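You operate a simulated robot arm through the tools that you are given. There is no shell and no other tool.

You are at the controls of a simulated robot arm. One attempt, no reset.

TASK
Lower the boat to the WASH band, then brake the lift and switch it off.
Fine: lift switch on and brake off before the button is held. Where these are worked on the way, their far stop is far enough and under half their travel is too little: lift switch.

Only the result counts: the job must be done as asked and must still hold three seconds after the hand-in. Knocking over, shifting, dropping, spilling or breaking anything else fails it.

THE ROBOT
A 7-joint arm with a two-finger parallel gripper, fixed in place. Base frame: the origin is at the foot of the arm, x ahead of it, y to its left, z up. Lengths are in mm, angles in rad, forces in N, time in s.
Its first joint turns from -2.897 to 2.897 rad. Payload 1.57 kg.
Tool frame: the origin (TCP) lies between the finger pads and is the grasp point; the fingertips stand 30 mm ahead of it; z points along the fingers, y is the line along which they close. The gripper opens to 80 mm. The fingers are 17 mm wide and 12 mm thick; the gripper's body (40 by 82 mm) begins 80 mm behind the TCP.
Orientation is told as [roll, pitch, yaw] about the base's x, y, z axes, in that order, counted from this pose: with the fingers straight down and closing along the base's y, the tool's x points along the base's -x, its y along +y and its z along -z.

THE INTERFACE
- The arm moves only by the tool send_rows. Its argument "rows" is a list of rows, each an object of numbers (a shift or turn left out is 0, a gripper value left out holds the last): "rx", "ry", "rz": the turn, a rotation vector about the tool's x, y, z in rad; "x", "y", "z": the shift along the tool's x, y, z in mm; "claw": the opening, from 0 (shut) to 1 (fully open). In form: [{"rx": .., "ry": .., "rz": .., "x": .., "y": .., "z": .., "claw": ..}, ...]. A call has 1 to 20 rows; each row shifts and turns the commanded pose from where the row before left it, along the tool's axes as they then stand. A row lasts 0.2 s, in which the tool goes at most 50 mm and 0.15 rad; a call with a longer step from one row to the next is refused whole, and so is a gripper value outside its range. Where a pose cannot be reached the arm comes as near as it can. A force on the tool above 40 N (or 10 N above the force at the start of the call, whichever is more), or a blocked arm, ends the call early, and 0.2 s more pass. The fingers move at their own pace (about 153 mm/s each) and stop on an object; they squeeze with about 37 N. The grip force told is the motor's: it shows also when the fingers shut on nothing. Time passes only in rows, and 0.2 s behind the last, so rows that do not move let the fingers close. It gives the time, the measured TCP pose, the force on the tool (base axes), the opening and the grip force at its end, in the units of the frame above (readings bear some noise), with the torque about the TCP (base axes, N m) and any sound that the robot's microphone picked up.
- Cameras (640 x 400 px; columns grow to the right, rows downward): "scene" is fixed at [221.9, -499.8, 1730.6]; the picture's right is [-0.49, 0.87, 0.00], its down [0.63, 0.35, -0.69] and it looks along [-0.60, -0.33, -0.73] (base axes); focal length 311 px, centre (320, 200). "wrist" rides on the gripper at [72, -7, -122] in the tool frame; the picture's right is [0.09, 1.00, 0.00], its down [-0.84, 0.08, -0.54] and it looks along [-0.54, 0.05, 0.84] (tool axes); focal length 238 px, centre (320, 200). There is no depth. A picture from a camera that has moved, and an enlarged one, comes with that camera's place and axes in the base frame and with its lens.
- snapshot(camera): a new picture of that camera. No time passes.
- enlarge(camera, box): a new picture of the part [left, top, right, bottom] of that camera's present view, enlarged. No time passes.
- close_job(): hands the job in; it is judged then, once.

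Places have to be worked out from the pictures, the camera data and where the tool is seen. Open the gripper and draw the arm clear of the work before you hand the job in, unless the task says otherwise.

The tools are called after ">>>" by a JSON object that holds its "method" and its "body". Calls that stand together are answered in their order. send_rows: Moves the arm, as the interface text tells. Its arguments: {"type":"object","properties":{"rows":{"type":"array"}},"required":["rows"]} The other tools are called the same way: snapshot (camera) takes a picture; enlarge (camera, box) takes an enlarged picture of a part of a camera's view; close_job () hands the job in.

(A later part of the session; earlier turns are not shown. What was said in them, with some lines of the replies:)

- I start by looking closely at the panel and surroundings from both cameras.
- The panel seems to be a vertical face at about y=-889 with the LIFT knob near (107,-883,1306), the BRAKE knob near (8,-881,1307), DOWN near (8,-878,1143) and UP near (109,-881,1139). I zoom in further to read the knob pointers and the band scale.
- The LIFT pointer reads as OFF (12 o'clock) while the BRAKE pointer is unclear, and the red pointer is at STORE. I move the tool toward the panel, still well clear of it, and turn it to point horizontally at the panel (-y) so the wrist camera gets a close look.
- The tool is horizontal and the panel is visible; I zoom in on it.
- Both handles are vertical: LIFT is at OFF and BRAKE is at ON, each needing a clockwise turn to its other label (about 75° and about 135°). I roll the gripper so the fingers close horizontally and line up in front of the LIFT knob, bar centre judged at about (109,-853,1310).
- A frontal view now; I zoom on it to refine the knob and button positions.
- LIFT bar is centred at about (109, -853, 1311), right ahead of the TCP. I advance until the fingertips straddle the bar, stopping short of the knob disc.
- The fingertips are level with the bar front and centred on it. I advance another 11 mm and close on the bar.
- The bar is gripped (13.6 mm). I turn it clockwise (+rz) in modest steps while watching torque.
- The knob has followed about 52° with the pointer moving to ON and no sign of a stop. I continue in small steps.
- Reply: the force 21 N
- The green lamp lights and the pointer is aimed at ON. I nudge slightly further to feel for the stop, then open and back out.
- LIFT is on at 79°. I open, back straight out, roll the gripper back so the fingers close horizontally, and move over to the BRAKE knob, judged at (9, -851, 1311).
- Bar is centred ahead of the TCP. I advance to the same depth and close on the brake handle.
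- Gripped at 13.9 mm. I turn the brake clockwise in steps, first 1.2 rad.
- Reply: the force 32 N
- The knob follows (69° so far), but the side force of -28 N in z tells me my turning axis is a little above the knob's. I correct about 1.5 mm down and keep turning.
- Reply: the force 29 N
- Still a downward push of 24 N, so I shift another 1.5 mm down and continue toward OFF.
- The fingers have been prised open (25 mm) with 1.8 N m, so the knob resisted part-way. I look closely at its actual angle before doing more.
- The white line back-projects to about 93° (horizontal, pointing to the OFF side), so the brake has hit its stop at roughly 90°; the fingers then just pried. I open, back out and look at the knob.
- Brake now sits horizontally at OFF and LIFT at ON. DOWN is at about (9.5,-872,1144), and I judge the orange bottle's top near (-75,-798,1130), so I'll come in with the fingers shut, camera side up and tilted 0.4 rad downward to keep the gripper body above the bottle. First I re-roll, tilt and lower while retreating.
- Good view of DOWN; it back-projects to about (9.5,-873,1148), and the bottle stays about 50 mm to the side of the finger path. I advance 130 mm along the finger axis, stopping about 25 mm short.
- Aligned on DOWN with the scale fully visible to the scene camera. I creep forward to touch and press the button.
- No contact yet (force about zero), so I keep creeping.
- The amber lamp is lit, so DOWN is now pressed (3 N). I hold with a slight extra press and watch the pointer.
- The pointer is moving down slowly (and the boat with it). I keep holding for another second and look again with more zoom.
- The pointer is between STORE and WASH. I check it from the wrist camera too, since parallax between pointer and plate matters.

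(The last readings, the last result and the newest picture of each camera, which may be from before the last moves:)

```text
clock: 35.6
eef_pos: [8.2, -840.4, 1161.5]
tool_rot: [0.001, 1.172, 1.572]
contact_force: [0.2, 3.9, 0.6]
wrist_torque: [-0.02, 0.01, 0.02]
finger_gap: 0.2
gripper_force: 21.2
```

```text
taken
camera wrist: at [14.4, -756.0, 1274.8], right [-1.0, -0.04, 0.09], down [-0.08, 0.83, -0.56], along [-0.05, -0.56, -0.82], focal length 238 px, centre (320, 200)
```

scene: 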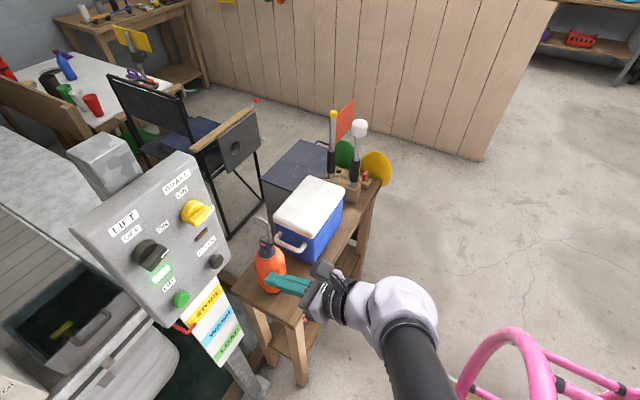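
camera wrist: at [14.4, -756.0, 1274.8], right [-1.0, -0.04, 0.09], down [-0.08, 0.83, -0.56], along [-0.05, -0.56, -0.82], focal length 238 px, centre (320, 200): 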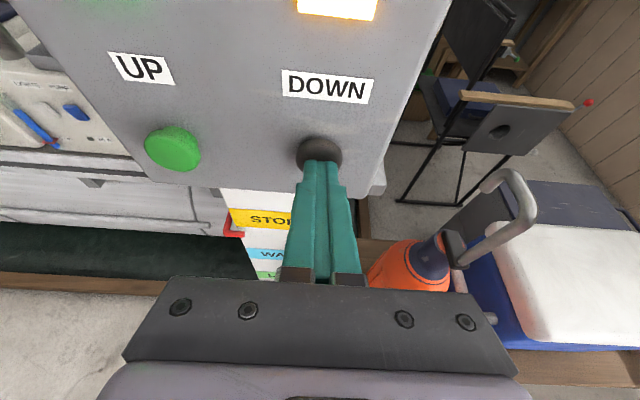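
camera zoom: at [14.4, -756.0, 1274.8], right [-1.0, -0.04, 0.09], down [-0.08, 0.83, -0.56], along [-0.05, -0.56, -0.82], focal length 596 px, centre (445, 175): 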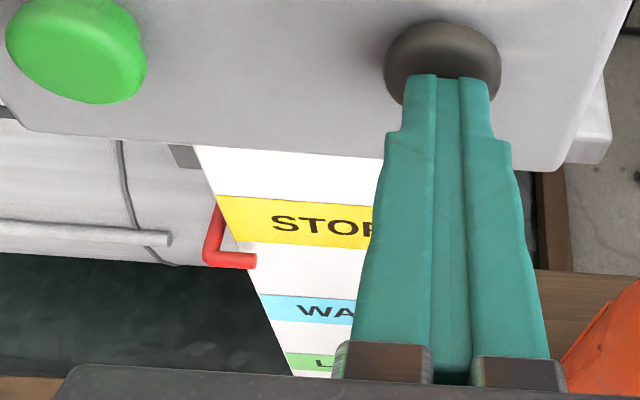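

Triangulating: plate at y≈-920, pointer about 11 mm ahead of it; STORE centre z≈967 (start), WASH spans about z 864–807 with centre ≈835; pointer now ≈938 moving ≈16 mm/s. I keep holding about 4 s more, then check again.

>>> {"method": "send_rows", "body": {"rows": [{}, {}, {}, {}, {}, {}, {}, {}, {}, {}, {}, {}, {}, {}, {}, {}, {}, {}]}}

>>> {"method": "enlarge", "body": {"camera": "scene", "box": [180, 270, 260, 370]}}

>>> {"method": "enlarge", "body": {"camera": "wrist", "box": [200, 130, 340, 290]}}

```text
clock: 39.4
eef_pos: [7.6, -841.0, 1161.2]
tool_rot: [0.0, 1.171, 1.572]
contact_force: [1.1, 2.8, 0.0]
wrist_torque: [0.02, 0.0, 0.01]
finger_gap: 0.0
gripper_force: 21.2
```

```text
4.00 times, centred on (220, 320) of scene
camera zoom: at [221.9, -499.8, 1730.6], right [-0.49, 0.87, 0.0], down [0.63, 0.35, -0.69], along [-0.6, -0.33, -0.73], focal length 1242 px, centre (720, -280)
```

zoom: 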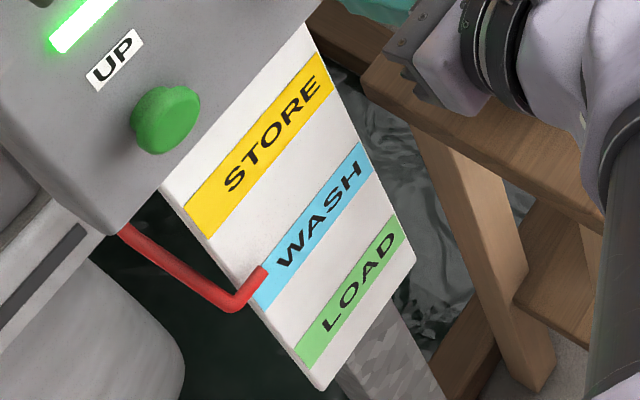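

```text
2.50 times, centred on (270, 210) of wrist
camera zoom: at [14.4, -756.0, 1274.8], right [-1.0, -0.04, 0.09], down [-0.08, 0.83, -0.56], along [-0.05, -0.56, -0.82], focal length 596 px, centre (445, 175)
```

zoom: 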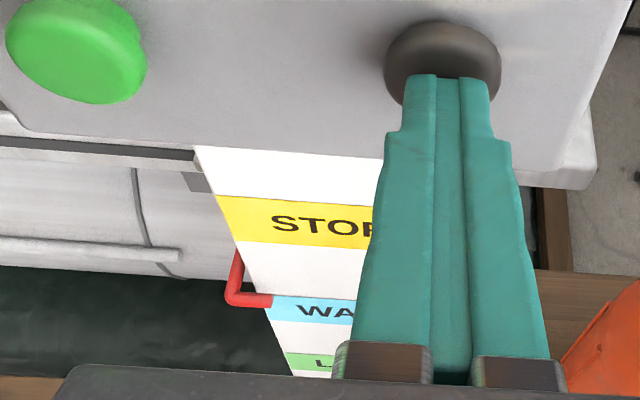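

Pointer is now at z≈873 by the scene ray, moving about 17 mm/s; WASH centre needs about 38 mm more. I hold about 1.9 s more and then withdraw from the button.

>>> {"method": "send_rows", "body": {"rows": [{}, {}, {}, {}, {}, {}, {}, {}, {}, {"z": -5}, {"z": -10}, {"z": -10}]}}

>>> {"method": "enlarge", "body": {"camera": "scene", "box": [180, 270, 260, 370]}}

>>> {"method": "snapshot", "body": {"camera": "scene"}}

```text
clock: 42.0
eef_pos: [7.9, -817.2, 1171.3]
tool_rot: [0.0, 1.169, 1.572]
contact_force: [-0.3, 0.4, -0.3]
wrist_torque: [0.02, 0.02, 0.01]
finger_gap: 0.0
gripper_force: 21.1
```

```text
4.00 times, centred on (220, 320) of scene
camera zoom: at [221.9, -499.8, 1730.6], right [-0.49, 0.87, 0.0], down [0.63, 0.35, -0.69], along [-0.6, -0.33, -0.73], focal length 1242 px, centre (720, -280)
```

zoom: 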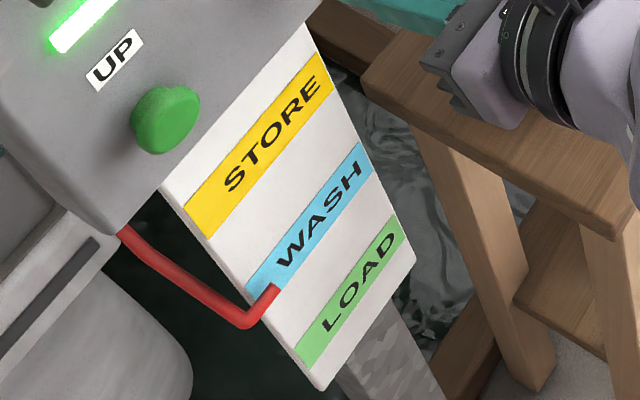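

```text
taken
```

scene: 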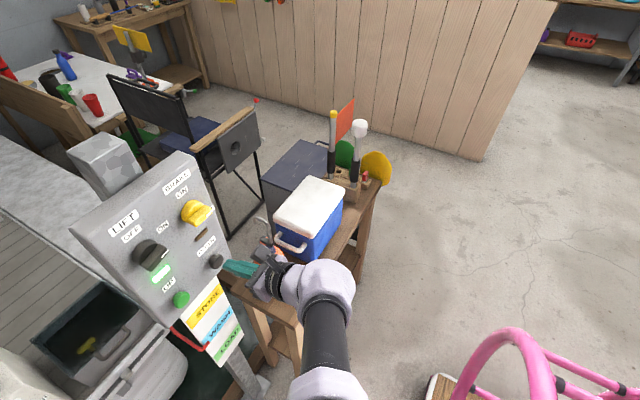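

The pointer stopped at z≈842 by the same measure, i.e. within WASH (864–807), near its centre, and the amber lamp is out. Now I retreat, untilt, rise to the brake's height and roll so the fingers close vertically on the horizontal brake bar.

>>> {"method": "send_rows", "body": {"rows": [{"z": -33}, {"z": -33}, {"z": -33}, {"ry": 0.1333}, {"ry": 0.1333}, {"ry": 0.1334}, {"x": 33, "claw": 0.55}, {"x": 33}, {"x": 33}, {"rz": 0.1428}, {"rz": 0.1428}, {"rz": 0.1428}, {"rz": 0.1428}, {"rz": 0.1428}, {"rz": 0.1428}, {"rz": 0.1428}, {"rz": 0.1428}, {"rz": 0.1428}, {"rz": 0.1428}, {"rz": 0.1428}]}}

>>> {"method": "snapshot", "body": {"camera": "wrist"}}

>>> {"method": "enlarge", "body": {"camera": "scene", "box": [180, 270, 260, 370]}}

```text
clock: 46.2
eef_pos: [9.3, -727.5, 1308.8]
tool_rot: [-1.571, -0.003, 0.0]
contact_force: [-0.2, 0.5, 0.5]
wrist_torque: [0.04, 0.01, 0.0]
finger_gap: 44.1
gripper_force: 0.1
```

```text
taken
camera wrist: at [-64.7, -604.5, 1315.5], right [-0.09, 0.0, -1.0], down [0.84, 0.54, -0.08], along [0.54, -0.84, -0.05], focal length 238 px, centre (320, 200)
```

wrist: 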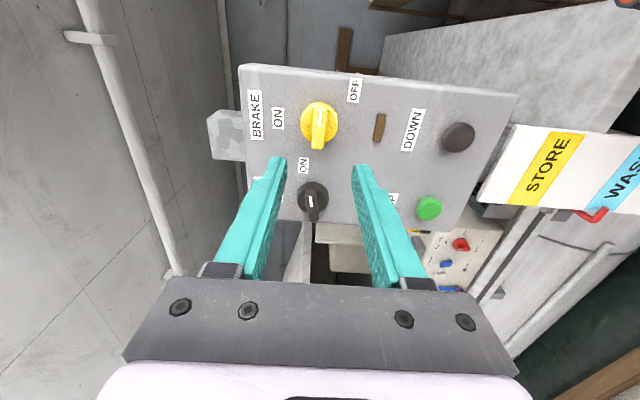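

```text
4.00 times, centred on (220, 320) of scene
camera zoom: at [221.9, -499.8, 1730.6], right [-0.49, 0.87, 0.0], down [0.63, 0.35, -0.69], along [-0.6, -0.33, -0.73], focal length 1242 px, centre (720, -280)
```

zoom: 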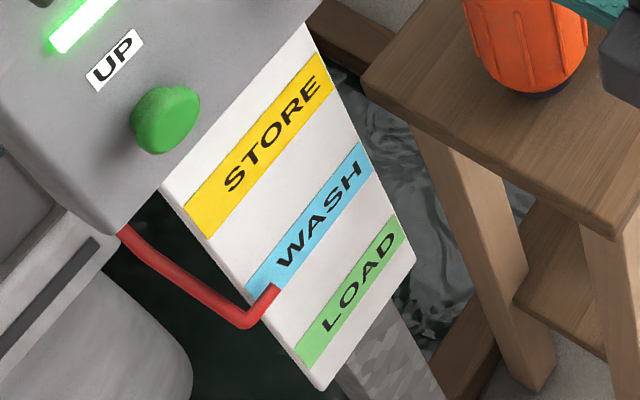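

No drift: the pointer is still in WASH. The brake bar is centred ahead; I advance to grip depth and close.

>>> {"method": "send_rows", "body": {"rows": [{"z": 35}, {"z": 35}, {"z": 25}, {"z": 13}, {}, {"claw": 0}, {}, {}, {}]}}

>>> {"method": "enlarge", "body": {"camera": "wrist", "box": [220, 50, 440, 230]}}

```text
clock: 48.2
eef_pos: [7.5, -834.6, 1311.0]
tool_rot: [-1.572, 0.001, 0.0]
contact_force: [0.3, -4.6, 3.7]
wrist_torque: [-0.06, -0.01, -0.08]
finger_gap: 14.0
gripper_force: 30.6
```

```text
2.22 times, centred on (330, 140) of wrist
camera zoom: at [-64.9, -711.9, 1316.5], right [-0.09, 0.0, -1.0], down [0.84, 0.54, -0.08], along [0.54, -0.84, -0.05], focal length 530 px, centre (298, 333)
```

zoom: 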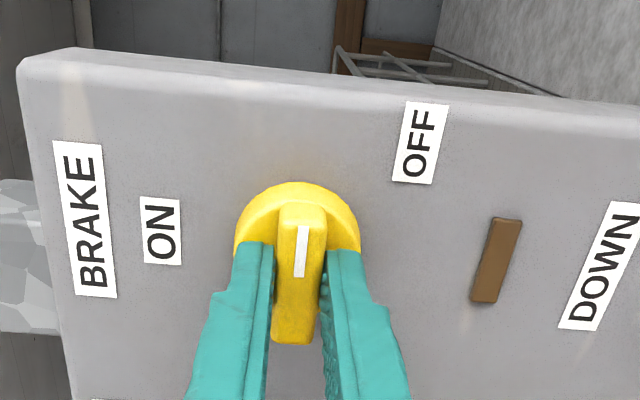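

Gripped squarely at 14.0 mm. I turn the brake counter-clockwise (-rz) toward ON, first 0.8 rad.

>>> {"method": "send_rows", "body": {"rows": [{"rz": -0.1}, {"rz": -0.1}, {"rz": -0.1}, {"rz": -0.1}, {"rz": -0.1}, {"rz": -0.1}, {"rz": -0.1}, {"rz": -0.1}]}}

```text
clock: 50.0
eef_pos: [8.3, -834.8, 1310.0]
tool_rot: [-1.576, 0.805, -0.001]
contact_force: [3.9, -4.7, 24.0]
wrist_torque: [-0.02, -0.03, 0.41]
finger_gap: 13.7
gripper_force: 30.5
```

Turning well; a 24 N upward side force says to shift about 1.2 mm. I correct and continue.

>>> {"method": "send_rows", "body": {"rows": [{"y": -1.2}, {"rz": -0.1}, {"rz": -0.1}, {"rz": -0.1}, {"rz": -0.1}, {"rz": -0.1}]}}

>>> {"method": "enlarge", "body": {"camera": "wrist", "box": [220, 50, 440, 230]}}

```text
clock: 51.4
eef_pos: [8.9, -833.9, 1311.1]
tool_rot: [-1.582, 1.305, -0.006]
contact_force: [4.8, -3.7, 27.6]
wrist_torque: [-0.69, 0.01, 0.06]
finger_gap: 14.1
gripper_force: 29.9
```

```text
2.22 times, centred on (330, 140) of wrist
camera zoom: at [-4.4, -711.7, 1382.0], right [-0.98, 0.0, -0.17], down [0.15, 0.54, -0.83], along [0.09, -0.84, -0.53], focal length 530 px, centre (298, 333)
```

zoom: 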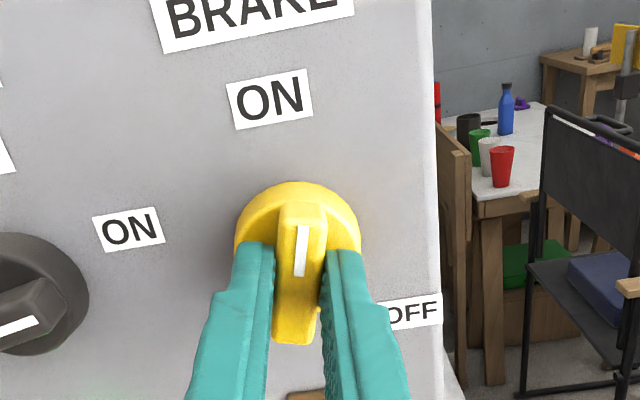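

Nearly vertical (15° left). I relieve the vertical force a touch and finish the turn to ON.

>>> {"method": "send_rows", "body": {"rows": [{"x": 1.2}, {"rz": -0.08}, {"rz": -0.08}, {"rz": -0.08}, {"rz": -0.05}, {}]}}

>>> {"method": "enlarge", "body": {"camera": "wrist", "box": [220, 50, 440, 230]}}

>>> {"method": "enlarge", "body": {"camera": "scene", "box": [100, 170, 260, 310]}}

```text
clock: 52.8
eef_pos: [9.8, -836.2, 1310.1]
tool_rot: [1.553, 1.549, 3.125]
contact_force: [11.4, 3.6, 13.6]
wrist_torque: [-0.48, -0.6, 0.22]
finger_gap: 13.9
gripper_force: 29.9
```

```text
2.22 times, centred on (330, 140) of wrist
camera zoom: at [16.7, -711.9, 1382.7], right [-0.99, 0.0, 0.11], down [-0.09, 0.54, -0.83], along [-0.06, -0.84, -0.54], focal length 530 px, centre (298, 333)
```

zoom: 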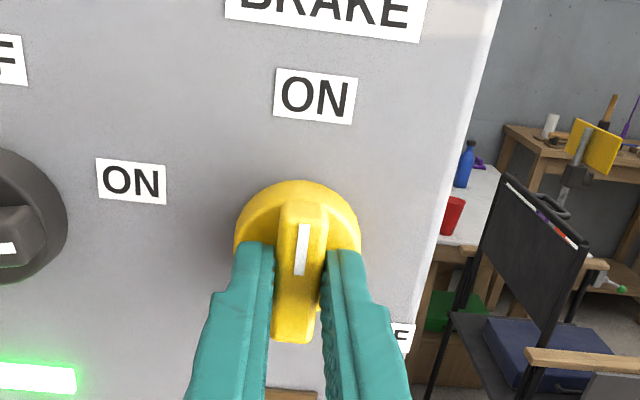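

```text
2.86 times, centred on (180, 240) of scene
camera zoom: at [221.9, -499.8, 1730.6], right [-0.49, 0.87, 0.0], down [0.63, 0.35, -0.69], along [-0.6, -0.33, -0.73], focal length 888 px, centre (720, 86)
```

zoom: 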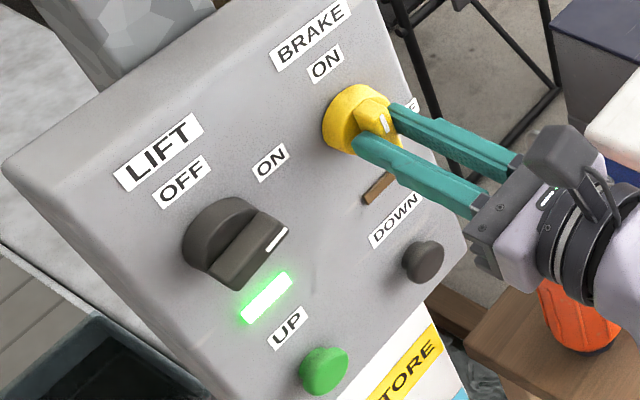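

BRAKE is back at ON against its stop (0.6 N m). I open, back out, move across to LIFT (x≈109) and roll to match its bar.

>>> {"method": "send_rows", "body": {"rows": [{"claw": 0.55}, {}, {}, {"z": -25}, {"z": -35}, {"y": -33}, {"y": -33}, {"y": -33}, {"rz": 0.14}, {"rz": 0.14}, {"rz": 0.14}, {"rz": 0.14}, {"rz": 0.14}, {"rz": 0.14}, {"rz": 0.14}, {"rz": 0.14}, {"rz": 0.14}, {"rz": 0.14}, {}]}}

>>> {"method": "snapshot", "body": {"camera": "wrist"}}

>>> {"method": "enlarge", "body": {"camera": "scene", "box": [100, 170, 260, 350]}}

```text
clock: 56.8
eef_pos: [108.4, -774.1, 1309.1]
tool_rot: [-1.572, 0.188, -0.001]
contact_force: [0.0, 0.1, 0.7]
wrist_torque: [-0.02, 0.0, 0.0]
finger_gap: 44.1
gripper_force: 0.1
```

```text
taken
camera wrist: at [36.8, -652.0, 1329.0], right [-0.28, 0.0, -0.96], down [0.81, 0.54, -0.23], along [0.52, -0.84, -0.15], focal length 238 px, centre (320, 200)
```

wrist: 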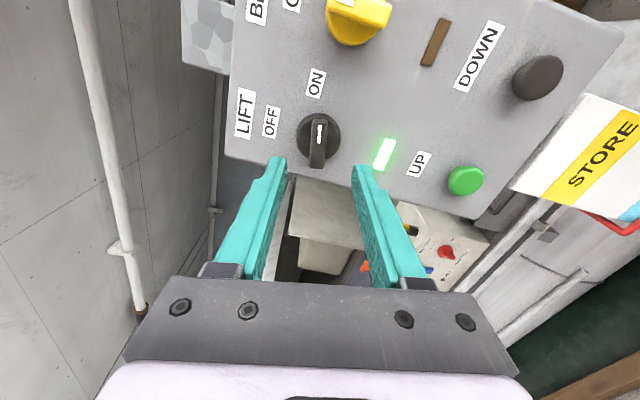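

```text
2.22 times, centred on (180, 260) of scene
camera zoom: at [221.9, -499.8, 1730.6], right [-0.49, 0.87, 0.0], down [0.63, 0.35, -0.69], along [-0.6, -0.33, -0.73], focal length 690 px, centre (631, 67)
```

zoom: 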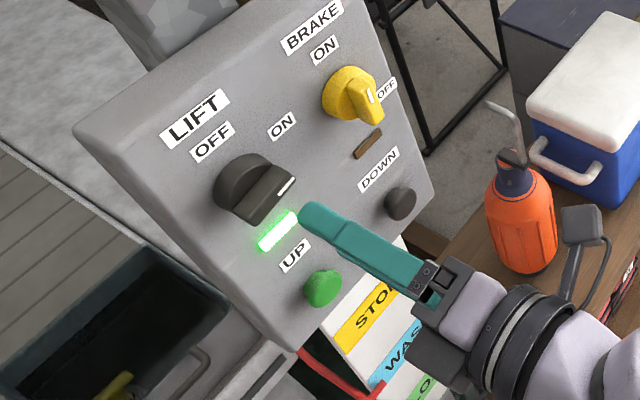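

Aligned with the LIFT bar. I advance 62 mm and grip it.

>>> {"method": "send_rows", "body": {"rows": [{"z": 25}, {"z": 25}, {"z": 11}, {}, {"claw": 0}, {}, {}, {}]}}

>>> {"method": "enlarge", "body": {"camera": "wrist", "box": [220, 50, 440, 230]}}

```text
clock: 58.6
eef_pos: [107.2, -836.7, 1310.7]
tool_rot: [-1.572, 0.19, 0.0]
contact_force: [1.9, -6.4, 8.3]
wrist_torque: [-0.05, -0.04, 0.2]
finger_gap: 13.9
gripper_force: 30.5
```

```text
2.22 times, centred on (330, 140) of wrist
camera zoom: at [37.3, -713.8, 1330.2], right [-0.28, 0.0, -0.96], down [0.81, 0.54, -0.24], along [0.52, -0.84, -0.15], focal length 530 px, centre (298, 333)
```

zoom: 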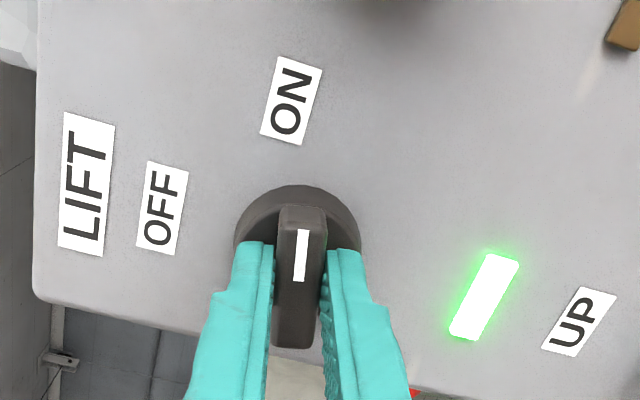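

Gripped at 13.9 mm. I turn counter-clockwise toward OFF with a small upward correction, first 0.8 rad.

>>> {"method": "send_rows", "body": {"rows": [{"y": -0.7}, {"rz": -0.1}, {"rz": -0.1}, {"rz": -0.1}, {"rz": -0.1}, {"rz": -0.1}, {"rz": -0.1}, {"rz": -0.1}, {"rz": -0.1}]}}

```text
clock: 60.6
eef_pos: [108.8, -835.5, 1311.0]
tool_rot: [-1.571, 0.993, -0.003]
contact_force: [4.5, -18.4, 28.4]
wrist_torque: [-0.59, -0.05, -0.14]
finger_gap: 13.8
gripper_force: 29.9
```

The turn is going well; I relieve the side force slightly and finish the remaining ~0.58 rad to OFF.

>>> {"method": "send_rows", "body": {"rows": [{"x": 0.8, "y": -0.8, "z": 0.6}, {"rz": -0.1}, {"rz": -0.1}, {"rz": -0.1}, {"rz": -0.1}, {"x": 0.5, "rz": -0.1}, {"rz": -0.09}, {}]}}

>>> {"method": "enlarge", "body": {"camera": "wrist", "box": [220, 50, 440, 230]}}

>>> {"method": "enlarge", "body": {"camera": "scene", "box": [100, 170, 260, 350]}}

```text
clock: 62.4
eef_pos: [109.9, -835.4, 1311.2]
tool_rot: [1.471, 1.557, 3.041]
contact_force: [18.9, 4.0, 11.1]
wrist_torque: [-0.22, -0.59, 0.1]
finger_gap: 13.7
gripper_force: 29.9
```

```text
2.22 times, centred on (330, 140) of wrist
camera zoom: at [115.9, -713.4, 1382.8], right [-0.99, 0.0, 0.1], down [-0.09, 0.54, -0.84], along [-0.06, -0.84, -0.54], focal length 530 px, centre (298, 333)
```

zoom: 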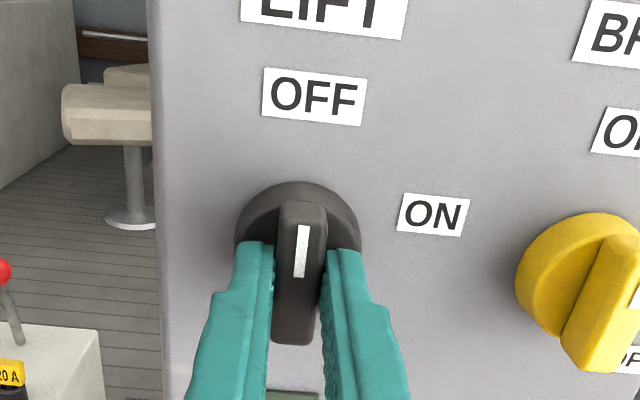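

```text
2.22 times, centred on (180, 260) of scene
camera zoom: at [221.9, -499.8, 1730.6], right [-0.49, 0.87, 0.0], down [0.63, 0.35, -0.69], along [-0.6, -0.33, -0.73], focal length 690 px, centre (631, 67)
```

zoom: 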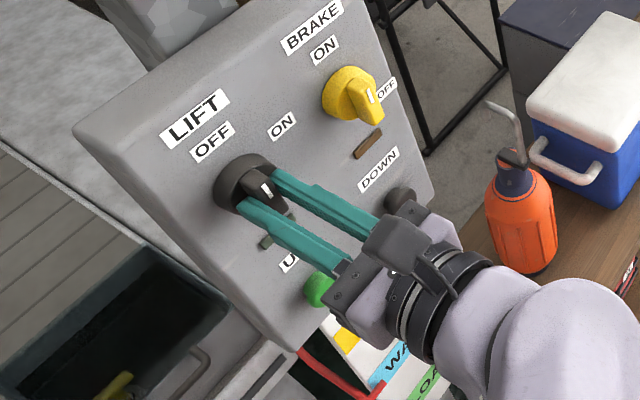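

LIFT is back at OFF (vertical, against its stop, green lamp out). I open, back straight out well clear, and check everything.

>>> {"method": "send_rows", "body": {"rows": [{"claw": 0.55}, {}, {}, {"z": -25}, {"z": -40}, {"z": -40}, {"z": -40}, {"claw": 1, "z": -30}, {}, {}]}}

>>> {"method": "snapshot", "body": {"camera": "wrist"}}

>>> {"method": "snapshot", "body": {"camera": "scene"}}

>>> {"method": "enlarge", "body": {"camera": "scene", "box": [180, 270, 260, 370]}}

>>> {"method": "enlarge", "body": {"camera": "scene", "box": [100, 170, 260, 350]}}

```text
clock: 64.6
eef_pos: [107.7, -659.8, 1310.2]
tool_rot: [1.552, 1.562, 3.122]
contact_force: [-0.7, 0.2, -0.5]
wrist_torque: [-0.02, -0.02, -0.01]
finger_gap: 79.8
gripper_force: 0.0
```

```text
taken
camera wrist: at [113.7, -537.4, 1382.3], right [-0.99, 0.0, 0.1], down [-0.09, 0.54, -0.84], along [-0.06, -0.84, -0.54], focal length 238 px, centre (320, 200)
```

wrist: 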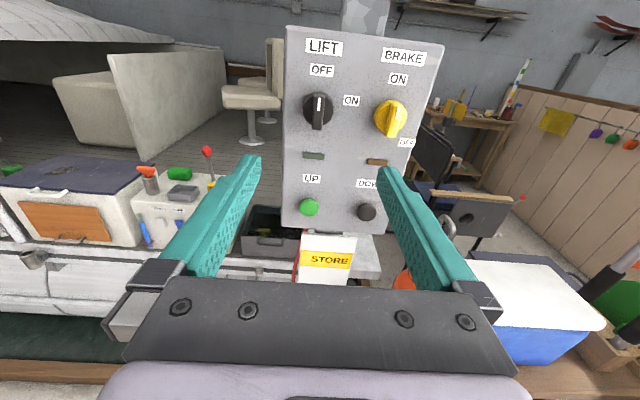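

```text
taken
```

scene: 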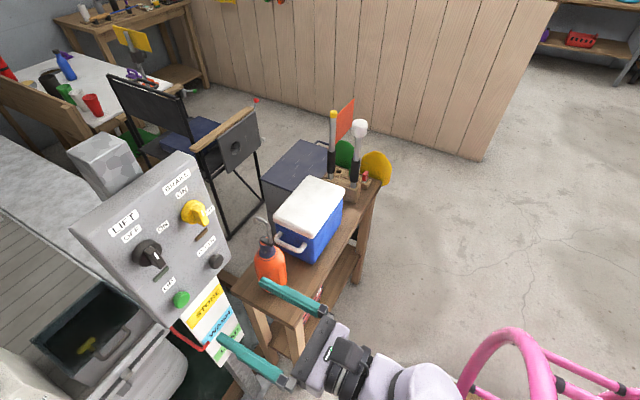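

```text
4.00 times, centred on (220, 320) of scene
camera zoom: at [221.9, -499.8, 1730.6], right [-0.49, 0.87, 0.0], down [0.63, 0.35, -0.69], along [-0.6, -0.33, -0.73], focal length 1242 px, centre (720, -280)
```

zoom: 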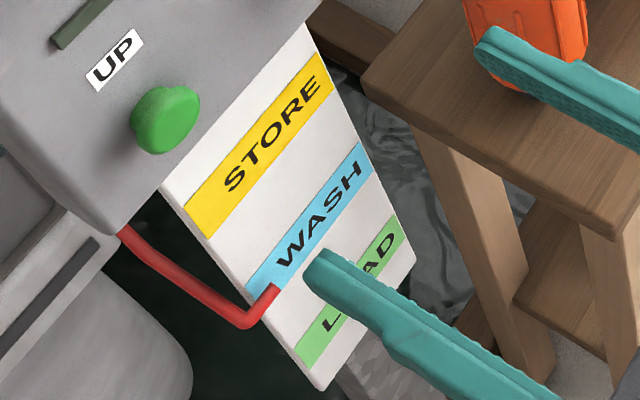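

```text
2.22 times, centred on (180, 260) of scene
camera zoom: at [221.9, -499.8, 1730.6], right [-0.49, 0.87, 0.0], down [0.63, 0.35, -0.69], along [-0.6, -0.33, -0.73], focal length 690 px, centre (631, 67)
```

zoom: 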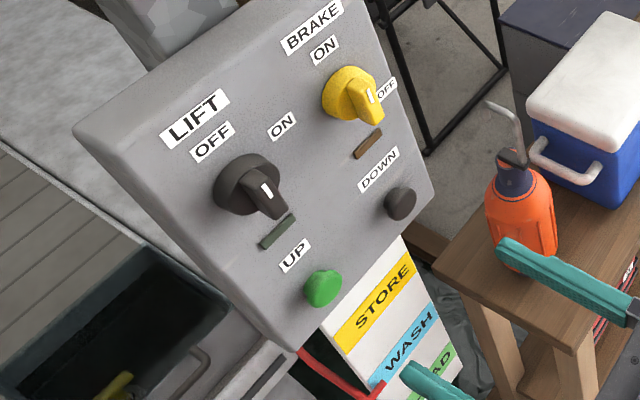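

Both knobs are home, lamps out, and the pointer is steady. I lower the open gripper in free air about 150 mm so the wrist camera sees pointer and WASH band with less parallax for a final check.

>>> {"method": "send_rows", "body": {"rows": [{"x": -40}, {"x": -40}, {"x": -40}, {"x": -30}, {}]}}

>>> {"method": "snapshot", "body": {"camera": "wrist"}}

>>> {"method": "enlarge", "body": {"camera": "wrist", "box": [270, 150, 390, 290]}}

```text
clock: 65.8
eef_pos: [107.1, -661.5, 1162.7]
tool_rot: [1.555, 1.56, 3.126]
contact_force: [0.1, -0.3, 1.0]
wrist_torque: [0.02, 0.02, -0.04]
finger_gap: 80.0
gripper_force: 0.0
```

```text
taken
camera wrist: at [113.5, -538.4, 1233.0], right [-0.99, 0.0, 0.1], down [-0.09, 0.54, -0.84], along [-0.06, -0.84, -0.54], focal length 238 px, centre (320, 200)
```

wrist: 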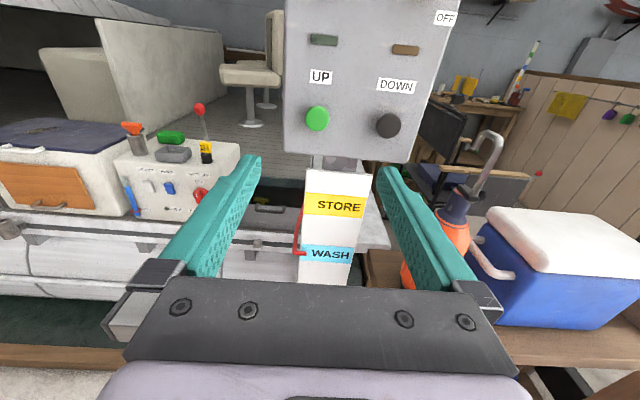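

```text
2.86 times, centred on (330, 220) of wrist
camera zoom: at [113.5, -538.4, 1233.0], right [-0.99, 0.0, 0.1], down [-0.09, 0.54, -0.84], along [-0.06, -0.84, -0.54], focal length 681 px, centre (291, 143)
```

zoom: 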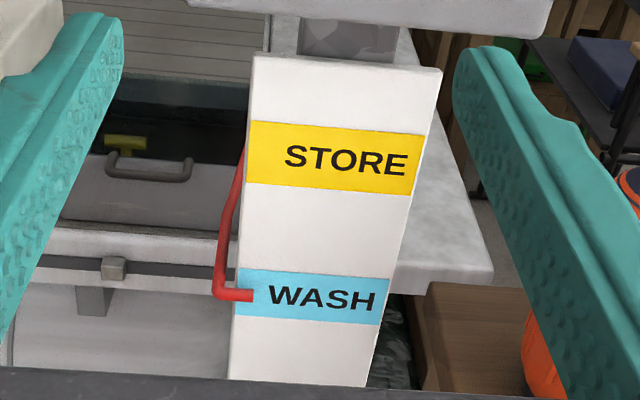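

The pointer sits in the middle of the WASH band (apparent row 295, band 268–315; about 286 after parallax). I raise the arm and draw it further clear, then confirm once more.

>>> {"method": "send_rows", "body": {"rows": [{"x": 40, "z": -10}, {"x": 40, "z": -20}, {"x": 40, "z": -20}, {"x": 40, "z": -20}, {"x": 40}, {}, {}]}}

>>> {"method": "snapshot", "body": {"camera": "scene"}}

>>> {"method": "enlarge", "body": {"camera": "scene", "box": [100, 170, 260, 370]}}

```text
clock: 67.4
eef_pos: [108.3, -589.2, 1361.5]
tool_rot: [1.52, 1.56, 3.09]
contact_force: [0.1, -0.5, -0.2]
wrist_torque: [0.0, 0.0, 0.0]
finger_gap: 79.9
gripper_force: 0.0
```

```text
taken
```

scene: 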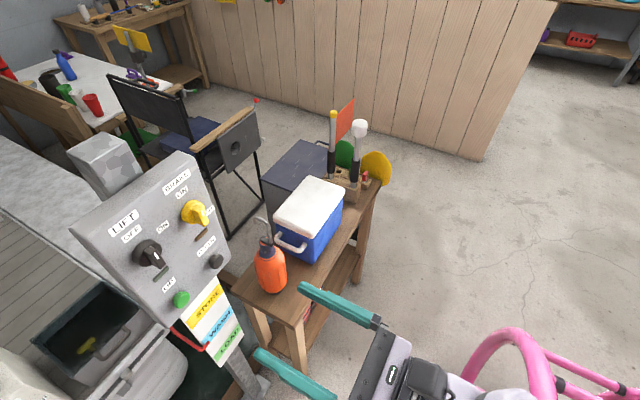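

```text
2.00 times, centred on (180, 270) of scene
camera zoom: at [221.9, -499.8, 1730.6], right [-0.49, 0.87, 0.0], down [0.63, 0.35, -0.69], along [-0.6, -0.33, -0.73], focal length 621 px, centre (600, 60)
```

zoom: 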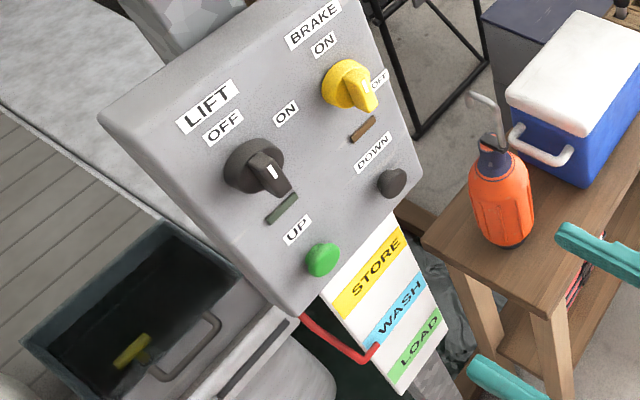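

The boat is in WASH, BRAKE is at ON, LIFT is at OFF, both lamps are out, the arm is clear and nothing else has moved. I hand the job in.

>>> {"method": "close_job", "body": {}}

```text
The job is handed in.
```

The boat is lowered to the WASH band, the brake is on and the lift is switched off. I handed the job in with the gripper open and the arm clear.

- **Boat:** the red pointer stopped inside the WASH band, close to its centre. It had not moved by the last picture, about 25 seconds later.
- **Controls:** I turned the lift switch to ON (green lamp lit) and the brake to OFF before pressing DOWN. After letting go of the button I turned the brake back to ON first, then the lift switch to OFF. Both lamps were out in the last picture.
- **Brake travel:** the brake knob stopped at about 90°, short of where its OFF label sits. The lift ran normally from there, so I took that as its far stop. The fingers were forced slightly open as I reached it.
- **Surroundings:** the pictures show nothing else moved, including the orange bottle beside the panel.
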